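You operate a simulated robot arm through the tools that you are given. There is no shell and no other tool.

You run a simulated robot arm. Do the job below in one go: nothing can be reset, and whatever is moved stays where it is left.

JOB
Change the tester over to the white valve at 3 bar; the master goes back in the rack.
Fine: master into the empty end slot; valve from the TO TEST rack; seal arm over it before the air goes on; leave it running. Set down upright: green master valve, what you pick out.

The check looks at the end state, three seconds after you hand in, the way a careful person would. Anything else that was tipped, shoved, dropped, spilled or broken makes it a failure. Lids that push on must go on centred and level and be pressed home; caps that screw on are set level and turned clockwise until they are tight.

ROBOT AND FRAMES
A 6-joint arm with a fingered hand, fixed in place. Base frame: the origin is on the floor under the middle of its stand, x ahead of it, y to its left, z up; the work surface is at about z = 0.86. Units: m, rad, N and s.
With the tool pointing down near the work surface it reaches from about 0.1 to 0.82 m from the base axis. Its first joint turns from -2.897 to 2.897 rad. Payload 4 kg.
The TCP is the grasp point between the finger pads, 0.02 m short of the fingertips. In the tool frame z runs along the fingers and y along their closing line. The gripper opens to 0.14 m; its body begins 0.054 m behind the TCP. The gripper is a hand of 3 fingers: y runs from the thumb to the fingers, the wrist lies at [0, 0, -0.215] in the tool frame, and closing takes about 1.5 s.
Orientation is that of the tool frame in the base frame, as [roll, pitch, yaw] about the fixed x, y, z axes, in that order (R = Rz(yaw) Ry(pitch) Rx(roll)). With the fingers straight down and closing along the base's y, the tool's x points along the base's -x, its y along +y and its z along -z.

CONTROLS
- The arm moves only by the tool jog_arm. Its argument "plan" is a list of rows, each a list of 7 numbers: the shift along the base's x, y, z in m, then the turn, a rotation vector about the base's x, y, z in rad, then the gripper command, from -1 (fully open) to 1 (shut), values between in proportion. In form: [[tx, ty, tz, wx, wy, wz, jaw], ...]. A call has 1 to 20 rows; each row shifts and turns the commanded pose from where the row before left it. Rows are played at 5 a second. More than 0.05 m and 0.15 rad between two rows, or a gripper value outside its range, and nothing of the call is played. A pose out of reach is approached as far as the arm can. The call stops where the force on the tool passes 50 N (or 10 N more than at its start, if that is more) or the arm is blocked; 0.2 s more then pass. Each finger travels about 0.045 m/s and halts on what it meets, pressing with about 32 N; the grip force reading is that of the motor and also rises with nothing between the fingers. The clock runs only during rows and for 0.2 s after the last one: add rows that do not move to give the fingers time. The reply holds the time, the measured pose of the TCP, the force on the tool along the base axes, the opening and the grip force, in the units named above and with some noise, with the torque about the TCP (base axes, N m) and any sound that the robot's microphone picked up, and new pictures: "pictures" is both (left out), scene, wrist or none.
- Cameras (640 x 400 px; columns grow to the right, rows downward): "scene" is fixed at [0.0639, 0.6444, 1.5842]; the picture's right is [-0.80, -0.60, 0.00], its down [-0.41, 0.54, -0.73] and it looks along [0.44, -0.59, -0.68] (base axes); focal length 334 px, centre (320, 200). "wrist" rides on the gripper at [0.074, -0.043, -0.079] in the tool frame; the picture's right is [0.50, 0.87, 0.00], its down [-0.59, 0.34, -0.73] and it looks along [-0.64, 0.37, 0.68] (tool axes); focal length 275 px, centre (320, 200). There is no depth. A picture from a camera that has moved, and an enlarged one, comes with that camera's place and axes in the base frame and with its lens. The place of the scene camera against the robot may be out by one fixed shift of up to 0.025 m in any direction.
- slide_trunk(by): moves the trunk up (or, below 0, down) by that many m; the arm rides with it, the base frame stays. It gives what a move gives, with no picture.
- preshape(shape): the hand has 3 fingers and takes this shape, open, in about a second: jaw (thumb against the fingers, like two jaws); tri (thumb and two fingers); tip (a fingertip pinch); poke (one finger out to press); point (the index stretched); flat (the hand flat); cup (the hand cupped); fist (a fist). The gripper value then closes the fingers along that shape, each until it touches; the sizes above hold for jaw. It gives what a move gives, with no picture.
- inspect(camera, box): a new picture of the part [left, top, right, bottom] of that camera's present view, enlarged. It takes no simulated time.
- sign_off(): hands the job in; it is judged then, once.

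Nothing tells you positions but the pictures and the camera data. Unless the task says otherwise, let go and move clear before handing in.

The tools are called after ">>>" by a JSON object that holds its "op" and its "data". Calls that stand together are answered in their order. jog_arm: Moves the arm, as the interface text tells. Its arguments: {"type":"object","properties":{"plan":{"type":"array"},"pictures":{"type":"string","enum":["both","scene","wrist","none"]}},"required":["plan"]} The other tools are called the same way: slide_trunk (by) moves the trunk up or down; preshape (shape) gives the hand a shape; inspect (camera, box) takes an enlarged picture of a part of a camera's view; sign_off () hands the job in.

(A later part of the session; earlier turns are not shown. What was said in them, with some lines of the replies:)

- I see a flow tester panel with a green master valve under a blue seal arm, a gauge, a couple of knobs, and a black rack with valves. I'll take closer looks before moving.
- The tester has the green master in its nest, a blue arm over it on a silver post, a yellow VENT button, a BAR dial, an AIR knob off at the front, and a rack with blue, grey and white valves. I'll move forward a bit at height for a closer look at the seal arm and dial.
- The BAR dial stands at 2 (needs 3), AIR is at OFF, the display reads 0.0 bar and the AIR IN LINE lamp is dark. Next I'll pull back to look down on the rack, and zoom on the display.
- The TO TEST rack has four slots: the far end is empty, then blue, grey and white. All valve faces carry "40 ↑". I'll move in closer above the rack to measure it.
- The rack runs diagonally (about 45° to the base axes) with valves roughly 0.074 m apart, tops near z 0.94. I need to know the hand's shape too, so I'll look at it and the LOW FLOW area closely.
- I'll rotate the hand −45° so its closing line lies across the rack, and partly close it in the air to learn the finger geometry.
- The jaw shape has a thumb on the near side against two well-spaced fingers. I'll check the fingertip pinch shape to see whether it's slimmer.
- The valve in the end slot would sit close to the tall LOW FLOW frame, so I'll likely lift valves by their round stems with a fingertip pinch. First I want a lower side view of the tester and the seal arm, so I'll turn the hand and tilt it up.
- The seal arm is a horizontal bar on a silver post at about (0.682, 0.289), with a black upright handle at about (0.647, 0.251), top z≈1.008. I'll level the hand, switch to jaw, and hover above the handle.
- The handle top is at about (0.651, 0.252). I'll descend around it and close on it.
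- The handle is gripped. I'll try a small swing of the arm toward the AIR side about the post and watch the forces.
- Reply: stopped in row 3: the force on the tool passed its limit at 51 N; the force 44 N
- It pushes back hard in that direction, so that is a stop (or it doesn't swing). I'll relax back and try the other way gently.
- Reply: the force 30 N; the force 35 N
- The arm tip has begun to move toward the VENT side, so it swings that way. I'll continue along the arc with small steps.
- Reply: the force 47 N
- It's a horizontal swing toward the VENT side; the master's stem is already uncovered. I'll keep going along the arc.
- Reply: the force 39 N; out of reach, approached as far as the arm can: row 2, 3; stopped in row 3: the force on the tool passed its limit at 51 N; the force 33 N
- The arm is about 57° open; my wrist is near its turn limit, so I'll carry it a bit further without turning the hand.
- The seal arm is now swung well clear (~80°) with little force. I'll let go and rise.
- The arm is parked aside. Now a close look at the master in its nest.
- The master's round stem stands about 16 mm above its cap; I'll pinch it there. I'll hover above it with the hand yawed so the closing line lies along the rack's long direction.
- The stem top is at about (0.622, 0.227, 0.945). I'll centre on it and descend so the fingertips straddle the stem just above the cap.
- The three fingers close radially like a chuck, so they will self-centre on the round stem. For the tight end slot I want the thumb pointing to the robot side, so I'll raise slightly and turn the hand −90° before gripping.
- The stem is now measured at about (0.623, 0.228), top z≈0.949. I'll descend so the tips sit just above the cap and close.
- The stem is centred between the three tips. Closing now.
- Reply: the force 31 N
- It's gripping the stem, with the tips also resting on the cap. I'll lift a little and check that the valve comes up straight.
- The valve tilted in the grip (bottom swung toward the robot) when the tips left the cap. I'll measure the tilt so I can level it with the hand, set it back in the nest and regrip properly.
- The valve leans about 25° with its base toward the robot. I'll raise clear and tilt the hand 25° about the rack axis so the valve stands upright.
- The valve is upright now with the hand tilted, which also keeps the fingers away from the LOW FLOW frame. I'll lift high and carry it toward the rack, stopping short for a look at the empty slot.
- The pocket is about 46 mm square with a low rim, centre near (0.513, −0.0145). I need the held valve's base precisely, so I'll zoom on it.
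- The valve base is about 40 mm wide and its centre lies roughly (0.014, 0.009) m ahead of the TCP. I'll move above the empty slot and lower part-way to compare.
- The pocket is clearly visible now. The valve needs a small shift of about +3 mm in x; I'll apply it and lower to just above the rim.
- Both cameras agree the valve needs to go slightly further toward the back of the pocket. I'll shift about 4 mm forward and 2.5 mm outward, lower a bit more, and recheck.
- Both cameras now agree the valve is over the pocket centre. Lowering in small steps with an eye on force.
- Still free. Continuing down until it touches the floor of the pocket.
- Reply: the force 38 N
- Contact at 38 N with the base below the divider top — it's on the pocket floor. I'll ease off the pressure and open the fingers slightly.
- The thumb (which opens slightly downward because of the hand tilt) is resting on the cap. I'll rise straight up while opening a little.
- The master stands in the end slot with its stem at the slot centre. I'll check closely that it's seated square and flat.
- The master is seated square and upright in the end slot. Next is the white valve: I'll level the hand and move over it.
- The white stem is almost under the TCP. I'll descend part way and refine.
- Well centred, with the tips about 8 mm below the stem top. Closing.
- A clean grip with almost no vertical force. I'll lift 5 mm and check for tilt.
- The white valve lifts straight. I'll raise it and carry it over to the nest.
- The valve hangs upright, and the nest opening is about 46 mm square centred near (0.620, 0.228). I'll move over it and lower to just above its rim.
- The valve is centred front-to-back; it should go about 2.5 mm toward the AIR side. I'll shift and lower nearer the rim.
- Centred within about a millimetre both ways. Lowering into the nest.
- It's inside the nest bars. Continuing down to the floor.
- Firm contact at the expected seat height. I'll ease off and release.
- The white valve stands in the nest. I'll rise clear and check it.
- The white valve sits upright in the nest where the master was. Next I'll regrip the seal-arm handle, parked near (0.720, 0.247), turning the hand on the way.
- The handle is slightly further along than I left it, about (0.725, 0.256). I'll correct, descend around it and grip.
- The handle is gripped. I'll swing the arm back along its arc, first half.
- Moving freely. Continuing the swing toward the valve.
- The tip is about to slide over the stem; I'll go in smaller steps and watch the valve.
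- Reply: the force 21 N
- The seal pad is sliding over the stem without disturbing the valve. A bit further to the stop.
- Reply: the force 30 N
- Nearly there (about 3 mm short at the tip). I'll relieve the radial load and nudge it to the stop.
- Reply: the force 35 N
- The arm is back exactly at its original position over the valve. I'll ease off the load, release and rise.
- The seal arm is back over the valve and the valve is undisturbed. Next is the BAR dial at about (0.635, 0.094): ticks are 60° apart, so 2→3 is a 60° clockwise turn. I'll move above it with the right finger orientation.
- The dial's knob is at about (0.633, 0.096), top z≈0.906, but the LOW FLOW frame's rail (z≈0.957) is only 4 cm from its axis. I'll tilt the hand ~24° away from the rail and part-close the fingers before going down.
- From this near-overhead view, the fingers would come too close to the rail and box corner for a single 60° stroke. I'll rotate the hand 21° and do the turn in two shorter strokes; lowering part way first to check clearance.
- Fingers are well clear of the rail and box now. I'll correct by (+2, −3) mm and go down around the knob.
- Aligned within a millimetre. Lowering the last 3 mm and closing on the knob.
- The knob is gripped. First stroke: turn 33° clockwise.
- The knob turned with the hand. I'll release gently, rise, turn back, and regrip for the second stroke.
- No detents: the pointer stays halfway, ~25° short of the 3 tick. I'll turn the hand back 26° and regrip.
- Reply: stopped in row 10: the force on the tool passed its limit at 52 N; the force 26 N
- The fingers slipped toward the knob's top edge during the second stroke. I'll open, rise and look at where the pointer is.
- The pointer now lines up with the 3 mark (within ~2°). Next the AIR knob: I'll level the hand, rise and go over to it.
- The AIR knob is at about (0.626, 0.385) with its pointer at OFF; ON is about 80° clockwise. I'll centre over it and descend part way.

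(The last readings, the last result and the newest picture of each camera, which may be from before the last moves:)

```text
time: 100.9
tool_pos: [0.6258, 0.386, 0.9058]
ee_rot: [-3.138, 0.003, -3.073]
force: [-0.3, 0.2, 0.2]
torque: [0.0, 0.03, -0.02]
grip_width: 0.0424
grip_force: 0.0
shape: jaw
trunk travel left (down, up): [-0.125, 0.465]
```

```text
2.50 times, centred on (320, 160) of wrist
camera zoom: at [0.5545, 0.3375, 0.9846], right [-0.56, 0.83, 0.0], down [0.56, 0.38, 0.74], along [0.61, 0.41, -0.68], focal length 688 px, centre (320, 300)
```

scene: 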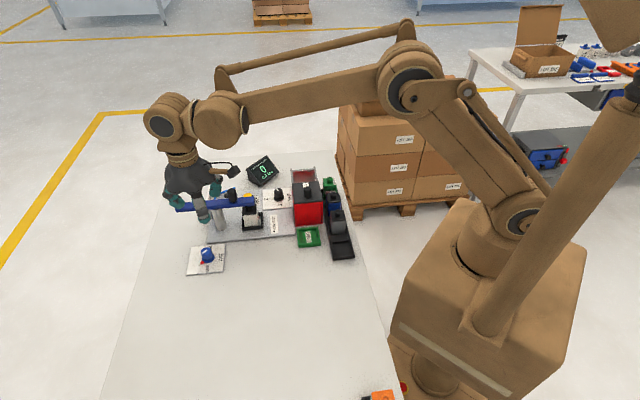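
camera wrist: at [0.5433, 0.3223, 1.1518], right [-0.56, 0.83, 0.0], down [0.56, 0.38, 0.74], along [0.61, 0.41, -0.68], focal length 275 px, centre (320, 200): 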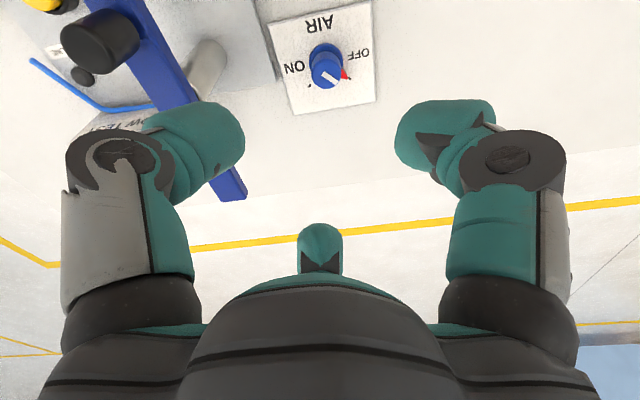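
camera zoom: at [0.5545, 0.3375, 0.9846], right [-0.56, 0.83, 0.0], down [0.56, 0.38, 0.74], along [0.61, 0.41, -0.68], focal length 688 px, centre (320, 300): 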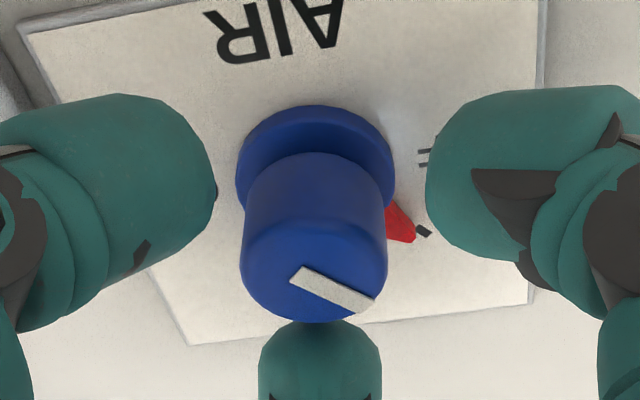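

Well centred. Lowering the last bit, closing, and turning clockwise toward ON in steps.

>>> {"op": "jog_arm", "data": {"plan": [[0.0005, -0.0007, -0.005, 0, 0, 0, 0.4], [0, 0, 0, 0, 0, 0, 0.7], [0, 0, 0, 0, 0, 0, 1], [0, 0, 0, 0, 0, 0, 1], [0, 0, 0, 0, 0, 0, 1], [0, 0, 0, 0, 0, 0, 1], [0, 0, 0, 0, 0, -0.12, 1], [0, 0, 0, 0, 0, -0.12, 1], [0, 0, 0, 0, 0, -0.12, 1], [0, 0, 0, 0, 0, -0.12, 1], [0, 0, 0, 0, 0, 0, 1]]}}

>>> {"op": "inspect", "data": {"camera": "wrist", "box": [200, 60, 440, 260]}}

>>> {"op": "inspect", "data": {"camera": "scene", "box": [170, 140, 290, 290]}}

```text
time: 103.3
tool_pos: [0.6265, 0.3875, 0.9015]
ee_rot: [-3.138, 0.003, 2.729]
force: [-18.4, -1.4, -24.9]
torque: [0.08, 0.31, 0.0]
grip_width: 0.0204
grip_force: 32.2
shape: jaw
trunk travel left (down, up): [-0.125, 0.465]
camera wrist: at [0.5417, 0.3781, 0.9804], right [-0.11, 0.99, 0.0], down [0.67, 0.08, 0.73], along [0.73, 0.08, -0.68], focal length 275 px, centre (320, 200)
```

scene: 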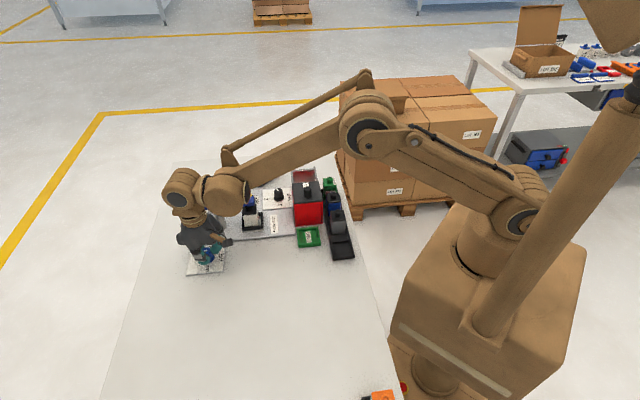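
wrist: 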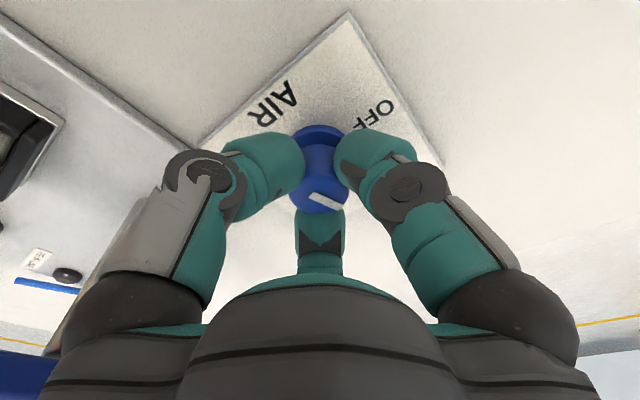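

```text
2.00 times, centred on (320, 160) of wrist
camera zoom: at [0.5417, 0.3781, 0.9804], right [-0.11, 0.99, 0.0], down [0.67, 0.08, 0.73], along [0.73, 0.08, -0.68], focal length 551 px, centre (320, 280)
```

zoom: 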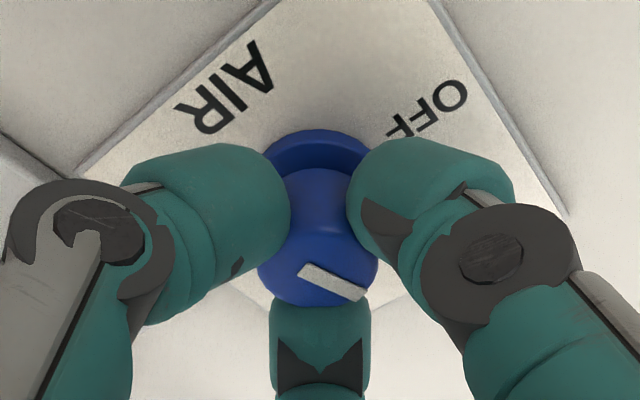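

```text
2.67 times, centred on (230, 215) of scene
camera zoom: at [0.0639, 0.6444, 1.5842], right [-0.8, -0.6, 0.0], down [-0.41, 0.54, -0.73], along [0.44, -0.59, -0.68], focal length 890 px, centre (560, 160)
```

zoom: 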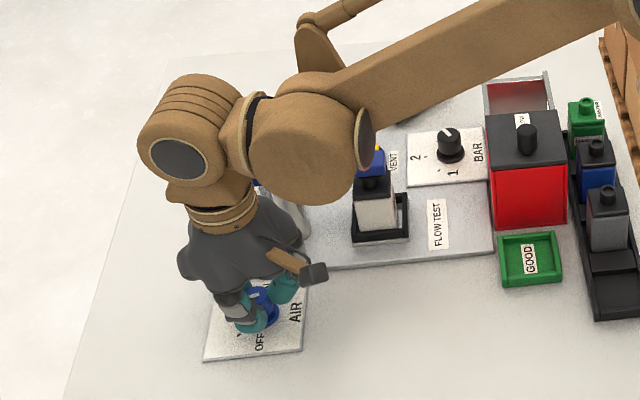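

The knob follows the hand. Continuing the turn.

>>> {"op": "jog_arm", "data": {"plan": [[-0.0005, -0.0005, 0, 0, 0, -0.115, 1], [-0.0005, -0.0005, 0, 0, 0, -0.115, 1], [0, 0, 0, 0, 0, -0.115, 1], [0, 0, 0, 0, 0, -0.115, 1], [0, 0, 0, 0, 0, -0.115, 1], [0, 0, 0, 0, 0, -0.115, 1], [0, 0, 0, 0, 0, 0, 1]]}}

>>> {"op": "inspect", "data": {"camera": "wrist", "box": [200, 60, 440, 260]}}

>>> {"op": "inspect", "data": {"camera": "scene", "box": [170, 140, 290, 290]}}

```text
time: 104.9
tool_pos: [0.627, 0.3886, 0.8998]
ee_rot: [-3.137, 0.007, 2.038]
force: [3.8, 45.2, -0.4]
torque: [0.75, -0.09, 0.23]
grip_width: 0.0199
grip_force: 31.9
shape: jaw
trunk travel left (down, up): [-0.125, 0.465]
camera wrist: at [0.5554, 0.4354, 0.9794], right [0.55, 0.84, -0.01], down [0.57, -0.37, 0.74], along [0.61, -0.41, -0.68], focal length 275 px, centre (320, 200)
```

scene: 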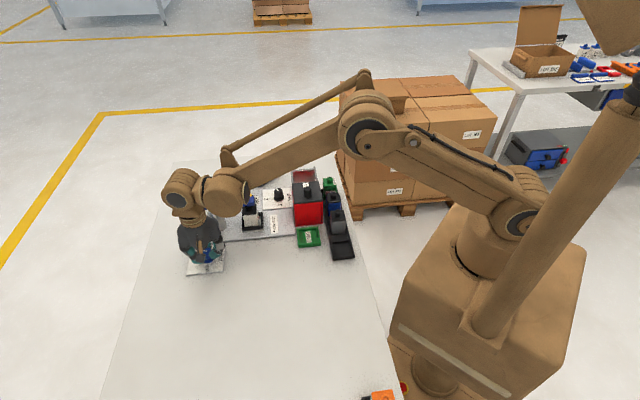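
wrist: 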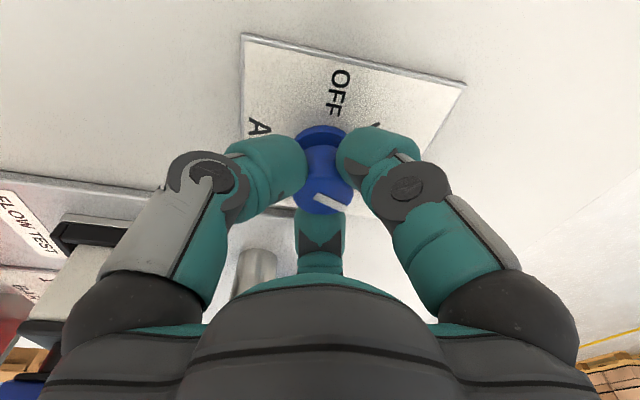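

```text
2.00 times, centred on (320, 160) of wrist
camera zoom: at [0.5554, 0.4354, 0.9794], right [0.55, 0.84, -0.01], down [0.57, -0.37, 0.74], along [0.61, -0.41, -0.68], focal length 551 px, centre (320, 280)
```

zoom: 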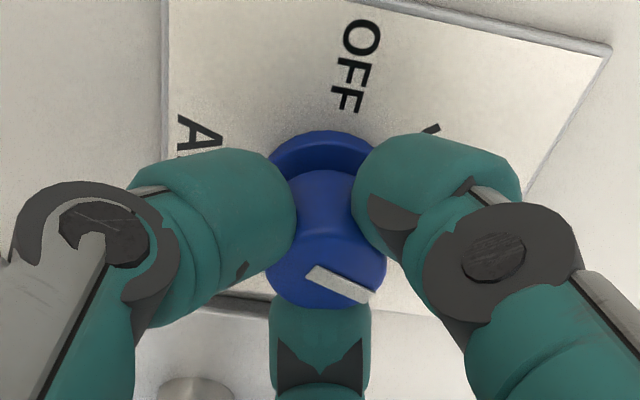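

```text
2.67 times, centred on (230, 215) of scene
camera zoom: at [0.0639, 0.6444, 1.5842], right [-0.8, -0.6, 0.0], down [-0.41, 0.54, -0.73], along [0.44, -0.59, -0.68], focal length 890 px, centre (560, 160)
```

zoom: 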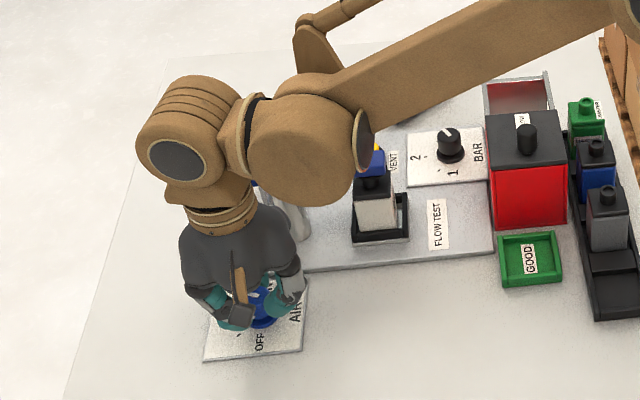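

About 67° turned. I'll relieve the side load and finish the last ~13°.

>>> {"op": "jog_arm", "data": {"plan": [[0, 0.0015, 0, 0, 0, 0, 1], [0, 0.0005, 0, 0, 0, -0.08, 1], [0, 0, 0, 0, 0, -0.08, 1], [0, 0, 0, 0, 0, -0.07, 1], [0, 0, 0, 0, 0, 0, 1]]}}

>>> {"op": "inspect", "data": {"camera": "wrist", "box": [200, 60, 440, 260]}}

>>> {"op": "inspect", "data": {"camera": "scene", "box": [170, 140, 290, 290]}}

```text
time: 106.1
tool_pos: [0.6276, 0.3906, 0.9014]
ee_rot: [-3.139, 0.005, 1.809]
force: [15.8, 39.0, 9.6]
torque: [0.7, -0.3, 0.15]
grip_width: 0.0201
grip_force: 32.5
shape: jaw
trunk travel left (down, up): [-0.125, 0.465]
camera wrist: at [0.5681, 0.4514, 0.979], right [0.72, 0.69, -0.01], down [0.47, -0.49, 0.74], along [0.51, -0.54, -0.68], focal length 275 px, centre (320, 200)
```

scene: 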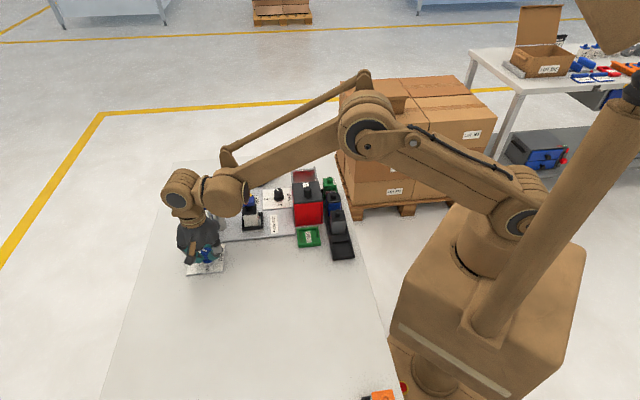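
wrist: 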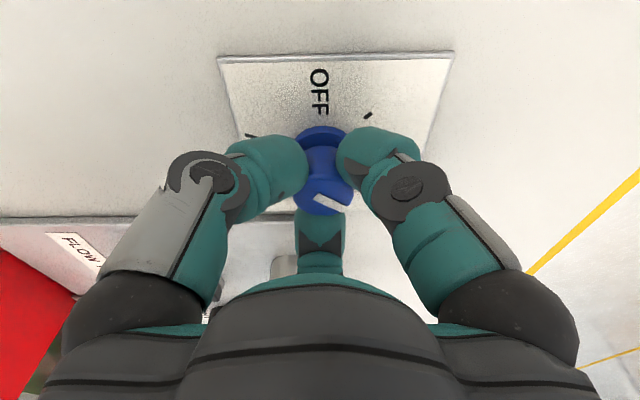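

```text
2.00 times, centred on (320, 160) of wrist
camera zoom: at [0.5681, 0.4514, 0.979], right [0.72, 0.69, -0.01], down [0.47, -0.49, 0.74], along [0.51, -0.54, -0.68], focal length 551 px, centre (320, 280)
```

zoom: 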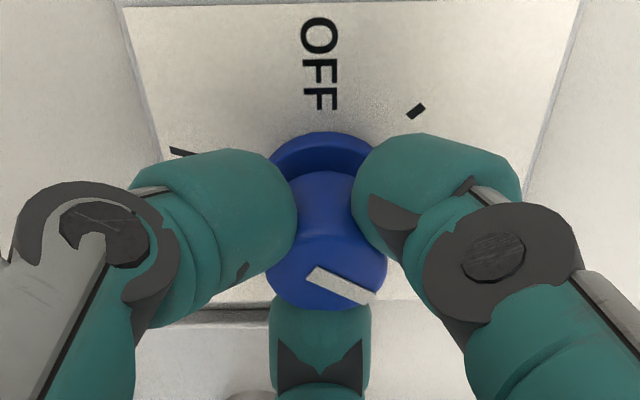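

```text
2.67 times, centred on (230, 215) of scene
camera zoom: at [0.0639, 0.6444, 1.5842], right [-0.8, -0.6, 0.0], down [-0.41, 0.54, -0.73], along [0.44, -0.59, -0.68], focal length 890 px, centre (560, 160)
```

zoom: 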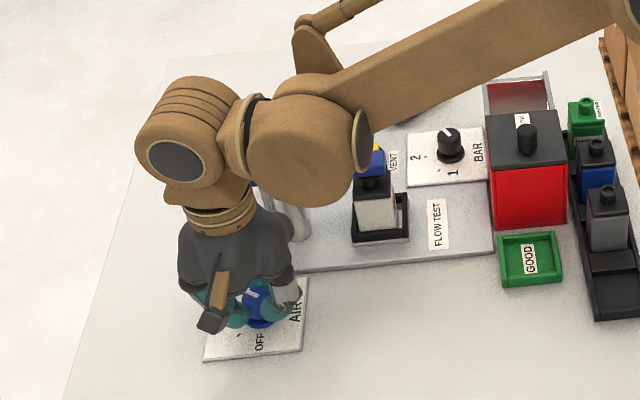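

Turned about 80° in total. I'll release carefully and rise to check the pointer and display.

>>> {"op": "jog_arm", "data": {"plan": [[0.0005, 0.0015, 0, 0, 0, 0, 1], [0, 0, 0, 0, 0, 0, 0.7], [0, 0, 0, 0, 0, 0, 0.4], [0, 0, 0, 0, 0, 0, 0.3], [0, 0, 0.015, 0, 0, 0, 0.3], [0, 0, 0.03, 0, 0, 0, 0.2], [0, 0, 0.04, 0, 0, 0, 0], [0, 0, 0.04, 0, 0, 0, 0], [0, 0, 0.04, 0, 0, 0, 0]]}}

>>> {"op": "inspect", "data": {"camera": "wrist", "box": [240, 20, 400, 140]}}

>>> {"op": "inspect", "data": {"camera": "scene", "box": [180, 150, 320, 290]}}

```text
time: 108.1
tool_pos: [0.6282, 0.3888, 1.0674]
ee_rot: [-3.14, 0.004, 1.809]
force: [0.3, -0.4, 1.3]
torque: [0.0, -0.01, 0.02]
grip_width: 0.0696
grip_force: 0.0
shape: jaw
trunk travel left (down, up): [-0.125, 0.465]
camera wrist: at [0.5692, 0.4498, 1.1464], right [0.72, 0.69, 0.0], down [0.47, -0.49, 0.74], along [0.51, -0.53, -0.68], focal length 275 px, centre (320, 200)
```

scene: 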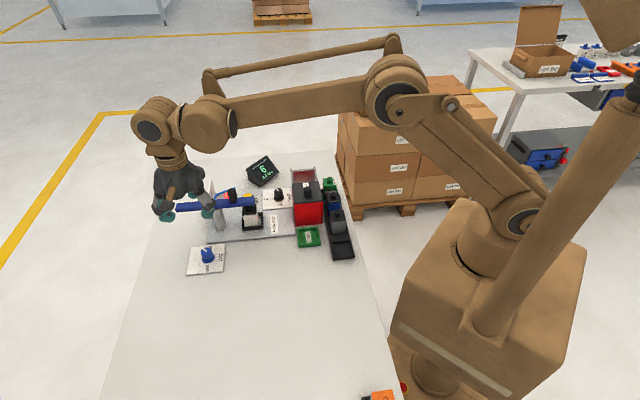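
wrist: 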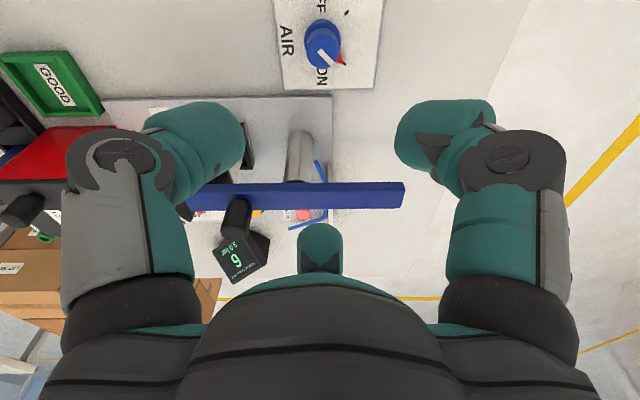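

```text
3.33 times, centred on (320, 80) of wrist
camera zoom: at [0.5692, 0.4498, 1.1464], right [0.72, 0.69, 0.0], down [0.47, -0.49, 0.74], along [0.51, -0.53, -0.68], focal length 918 px, centre (320, 600)
```

zoom: 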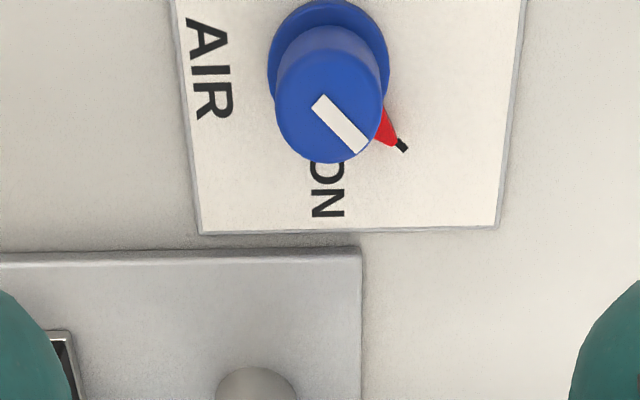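

```text
2.86 times, centred on (250, 220) of scene
camera zoom: at [0.0639, 0.6444, 1.5842], right [-0.8, -0.6, 0.0], down [-0.41, 0.54, -0.73], along [0.44, -0.59, -0.68], focal length 954 px, centre (520, 143)
```

zoom: 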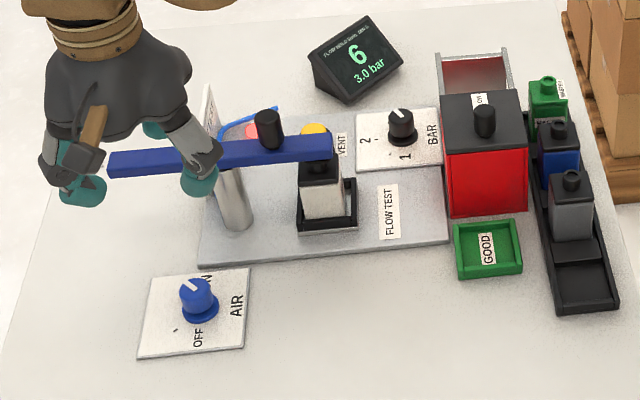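

The AIR pointer is on ON, the AIR IN LINE lamp is lit and the display shows 3.0 bar. I'll move the hand clear and check everything.

>>> {"op": "jog_arm", "data": {"plan": [[0, 0, 0.04, 0, 0, 0, -0.2], [0, 0, 0.04, 0, 0, 0, -0.5], [-0.03, -0.01, 0.03, 0, 0, 0, -1], [-0.04, -0.02, 0, 0, 0, 0, -1], [-0.04, -0.02, 0, 0, 0, 0, -1], [-0.04, -0.03, 0, 0, 0, 0, -1], [-0.04, -0.03, 0, 0, 0, 0, -1], [-0.04, -0.03, 0, 0, 0, 0, -1], [-0.03, -0.03, 0, 0, 0, 0, -1], [0, 0, 0, 0, 0, 0, -1]]}}

>>> {"op": "inspect", "data": {"camera": "scene", "box": [180, 140, 370, 290]}}

>>> {"op": "inspect", "data": {"camera": "scene", "box": [240, 150, 300, 210]}}

>>> {"op": "inspect", "data": {"camera": "scene", "box": [310, 165, 360, 265]}}

>>> {"op": "inspect", "data": {"camera": "scene", "box": [180, 180, 280, 280]}}

```text
time: 110.3
tool_pos: [0.3663, 0.2179, 1.1756]
ee_rot: [-3.137, 0.003, 1.81]
force: [-0.8, -1.1, 0.3]
torque: [-0.02, -0.03, 0.03]
grip_width: 0.14
grip_force: 0.0
shape: jaw
trunk travel left (down, up): [-0.125, 0.465]
camera wrist: at [0.3075, 0.2791, 1.2544], right [0.72, 0.69, 0.0], down [0.47, -0.49, 0.74], along [0.51, -0.53, -0.68], focal length 275 px, centre (320, 200)
```

scene: 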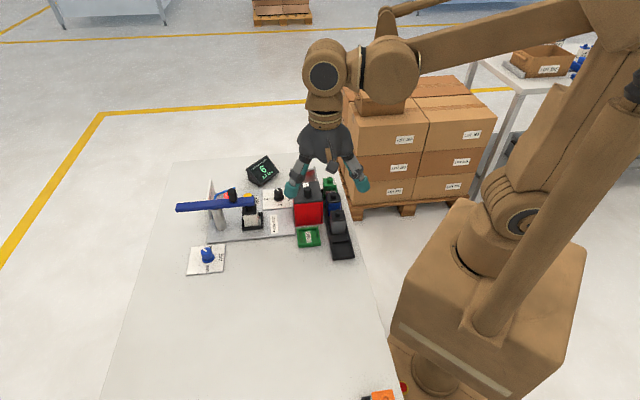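
wrist: 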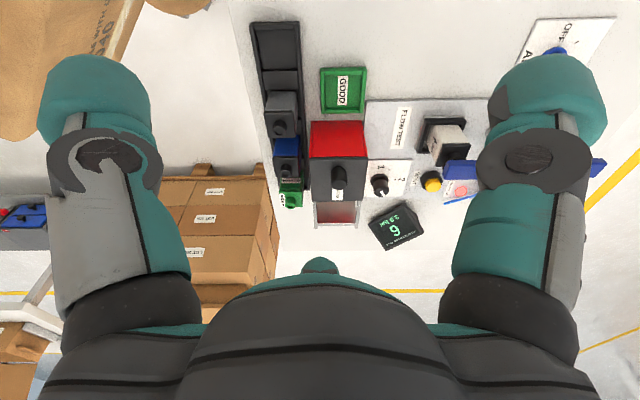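

```text
2.67 times, centred on (275, 215) of scene
camera zoom: at [0.0639, 0.6444, 1.5842], right [-0.8, -0.6, 0.0], down [-0.41, 0.54, -0.73], along [0.44, -0.59, -0.68], focal length 890 px, centre (440, 160)
```

zoom: 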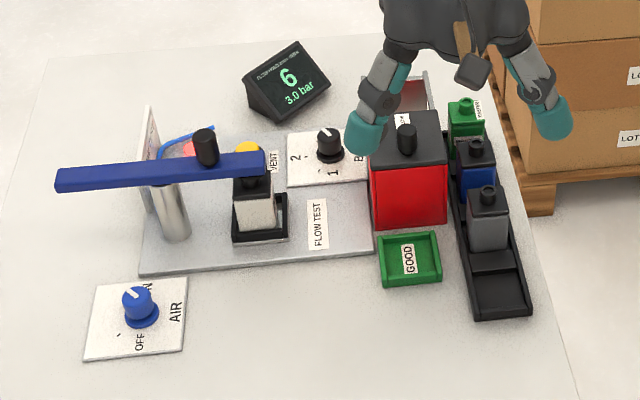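

```text
6.67 times, centred on (270, 180) of scene
camera zoom: at [0.0639, 0.6444, 1.5842], right [-0.8, -0.6, 0.0], down [-0.41, 0.54, -0.73], along [0.44, -0.59, -0.68], focal length 2225 px, centre (653, 333)
```

zoom: 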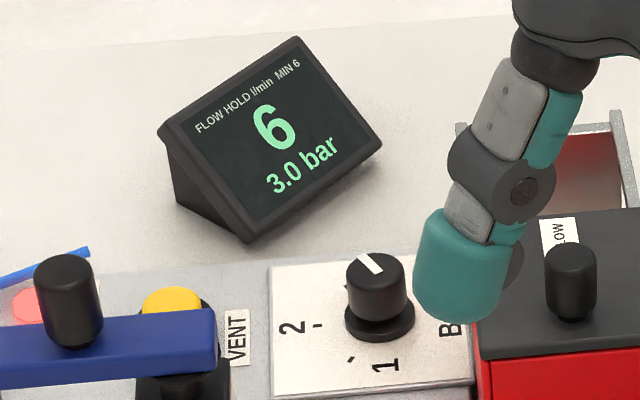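

```text
4.00 times, centred on (335, 215) of scene
camera zoom: at [0.0639, 0.6444, 1.5842], right [-0.8, -0.6, 0.0], down [-0.41, 0.54, -0.73], along [0.44, -0.59, -0.68], focal length 1335 px, centre (260, 140)
```

zoom: 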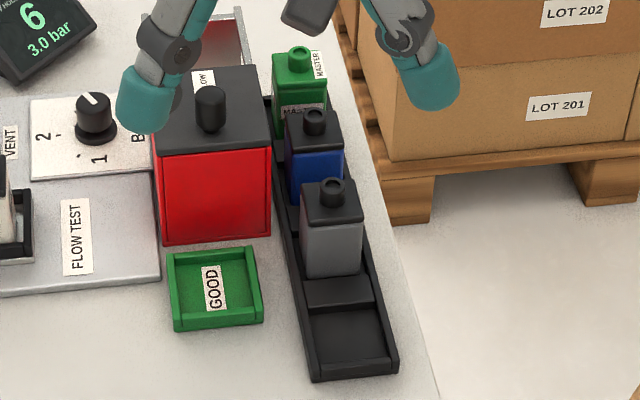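

```text
4.00 times, centred on (230, 230) of scene
camera zoom: at [0.0639, 0.6444, 1.5842], right [-0.8, -0.6, 0.0], down [-0.41, 0.54, -0.73], along [0.44, -0.59, -0.68], focal length 1335 px, centre (680, 80)
```

zoom: 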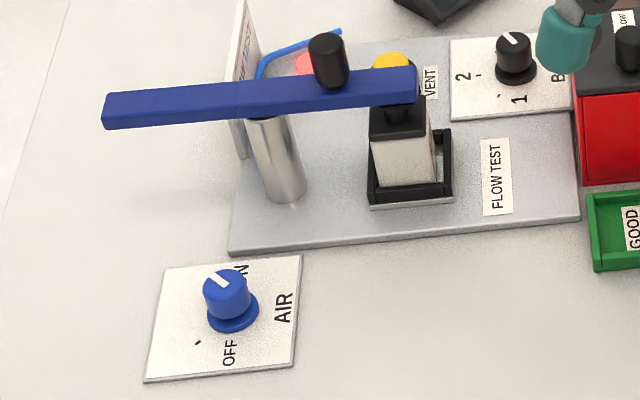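

The white valve is in the nest with the seal arm over it. The BAR dial is on 3, AIR is ON, and the display shows 3.0 bar with flow at 6. The master stands upright in the end slot, nothing else has moved, and the hand is clear. I'm handing in.

>>> {"op": "sign_off", "data": {}}

```text
The job is handed in.
```

The tester is now running the white valve at 3 bar, and the master is back in the rack. I've handed the job in.

- **White valve:** it came from the TO TEST rack and stands upright in the nest. The seal arm went back to its original position over it before the air went on.
- **Pressure and air:** the BAR dial is on 3 and the AIR knob is on ON. The AIR IN LINE lamp is lit and the display reads 3.0 bar.
- **Flow:** it reads 6 l/min, which is exactly the displayed minimum of 6.
- **Master:** it stands upright in the empty end slot, turned 2–3° from square.

When I first lifted the master it tilted about 25° in the grip, still held. I straightened it with the hand before lowering it into the slot. In the last camera check nothing else had moved, and the hand was clear.
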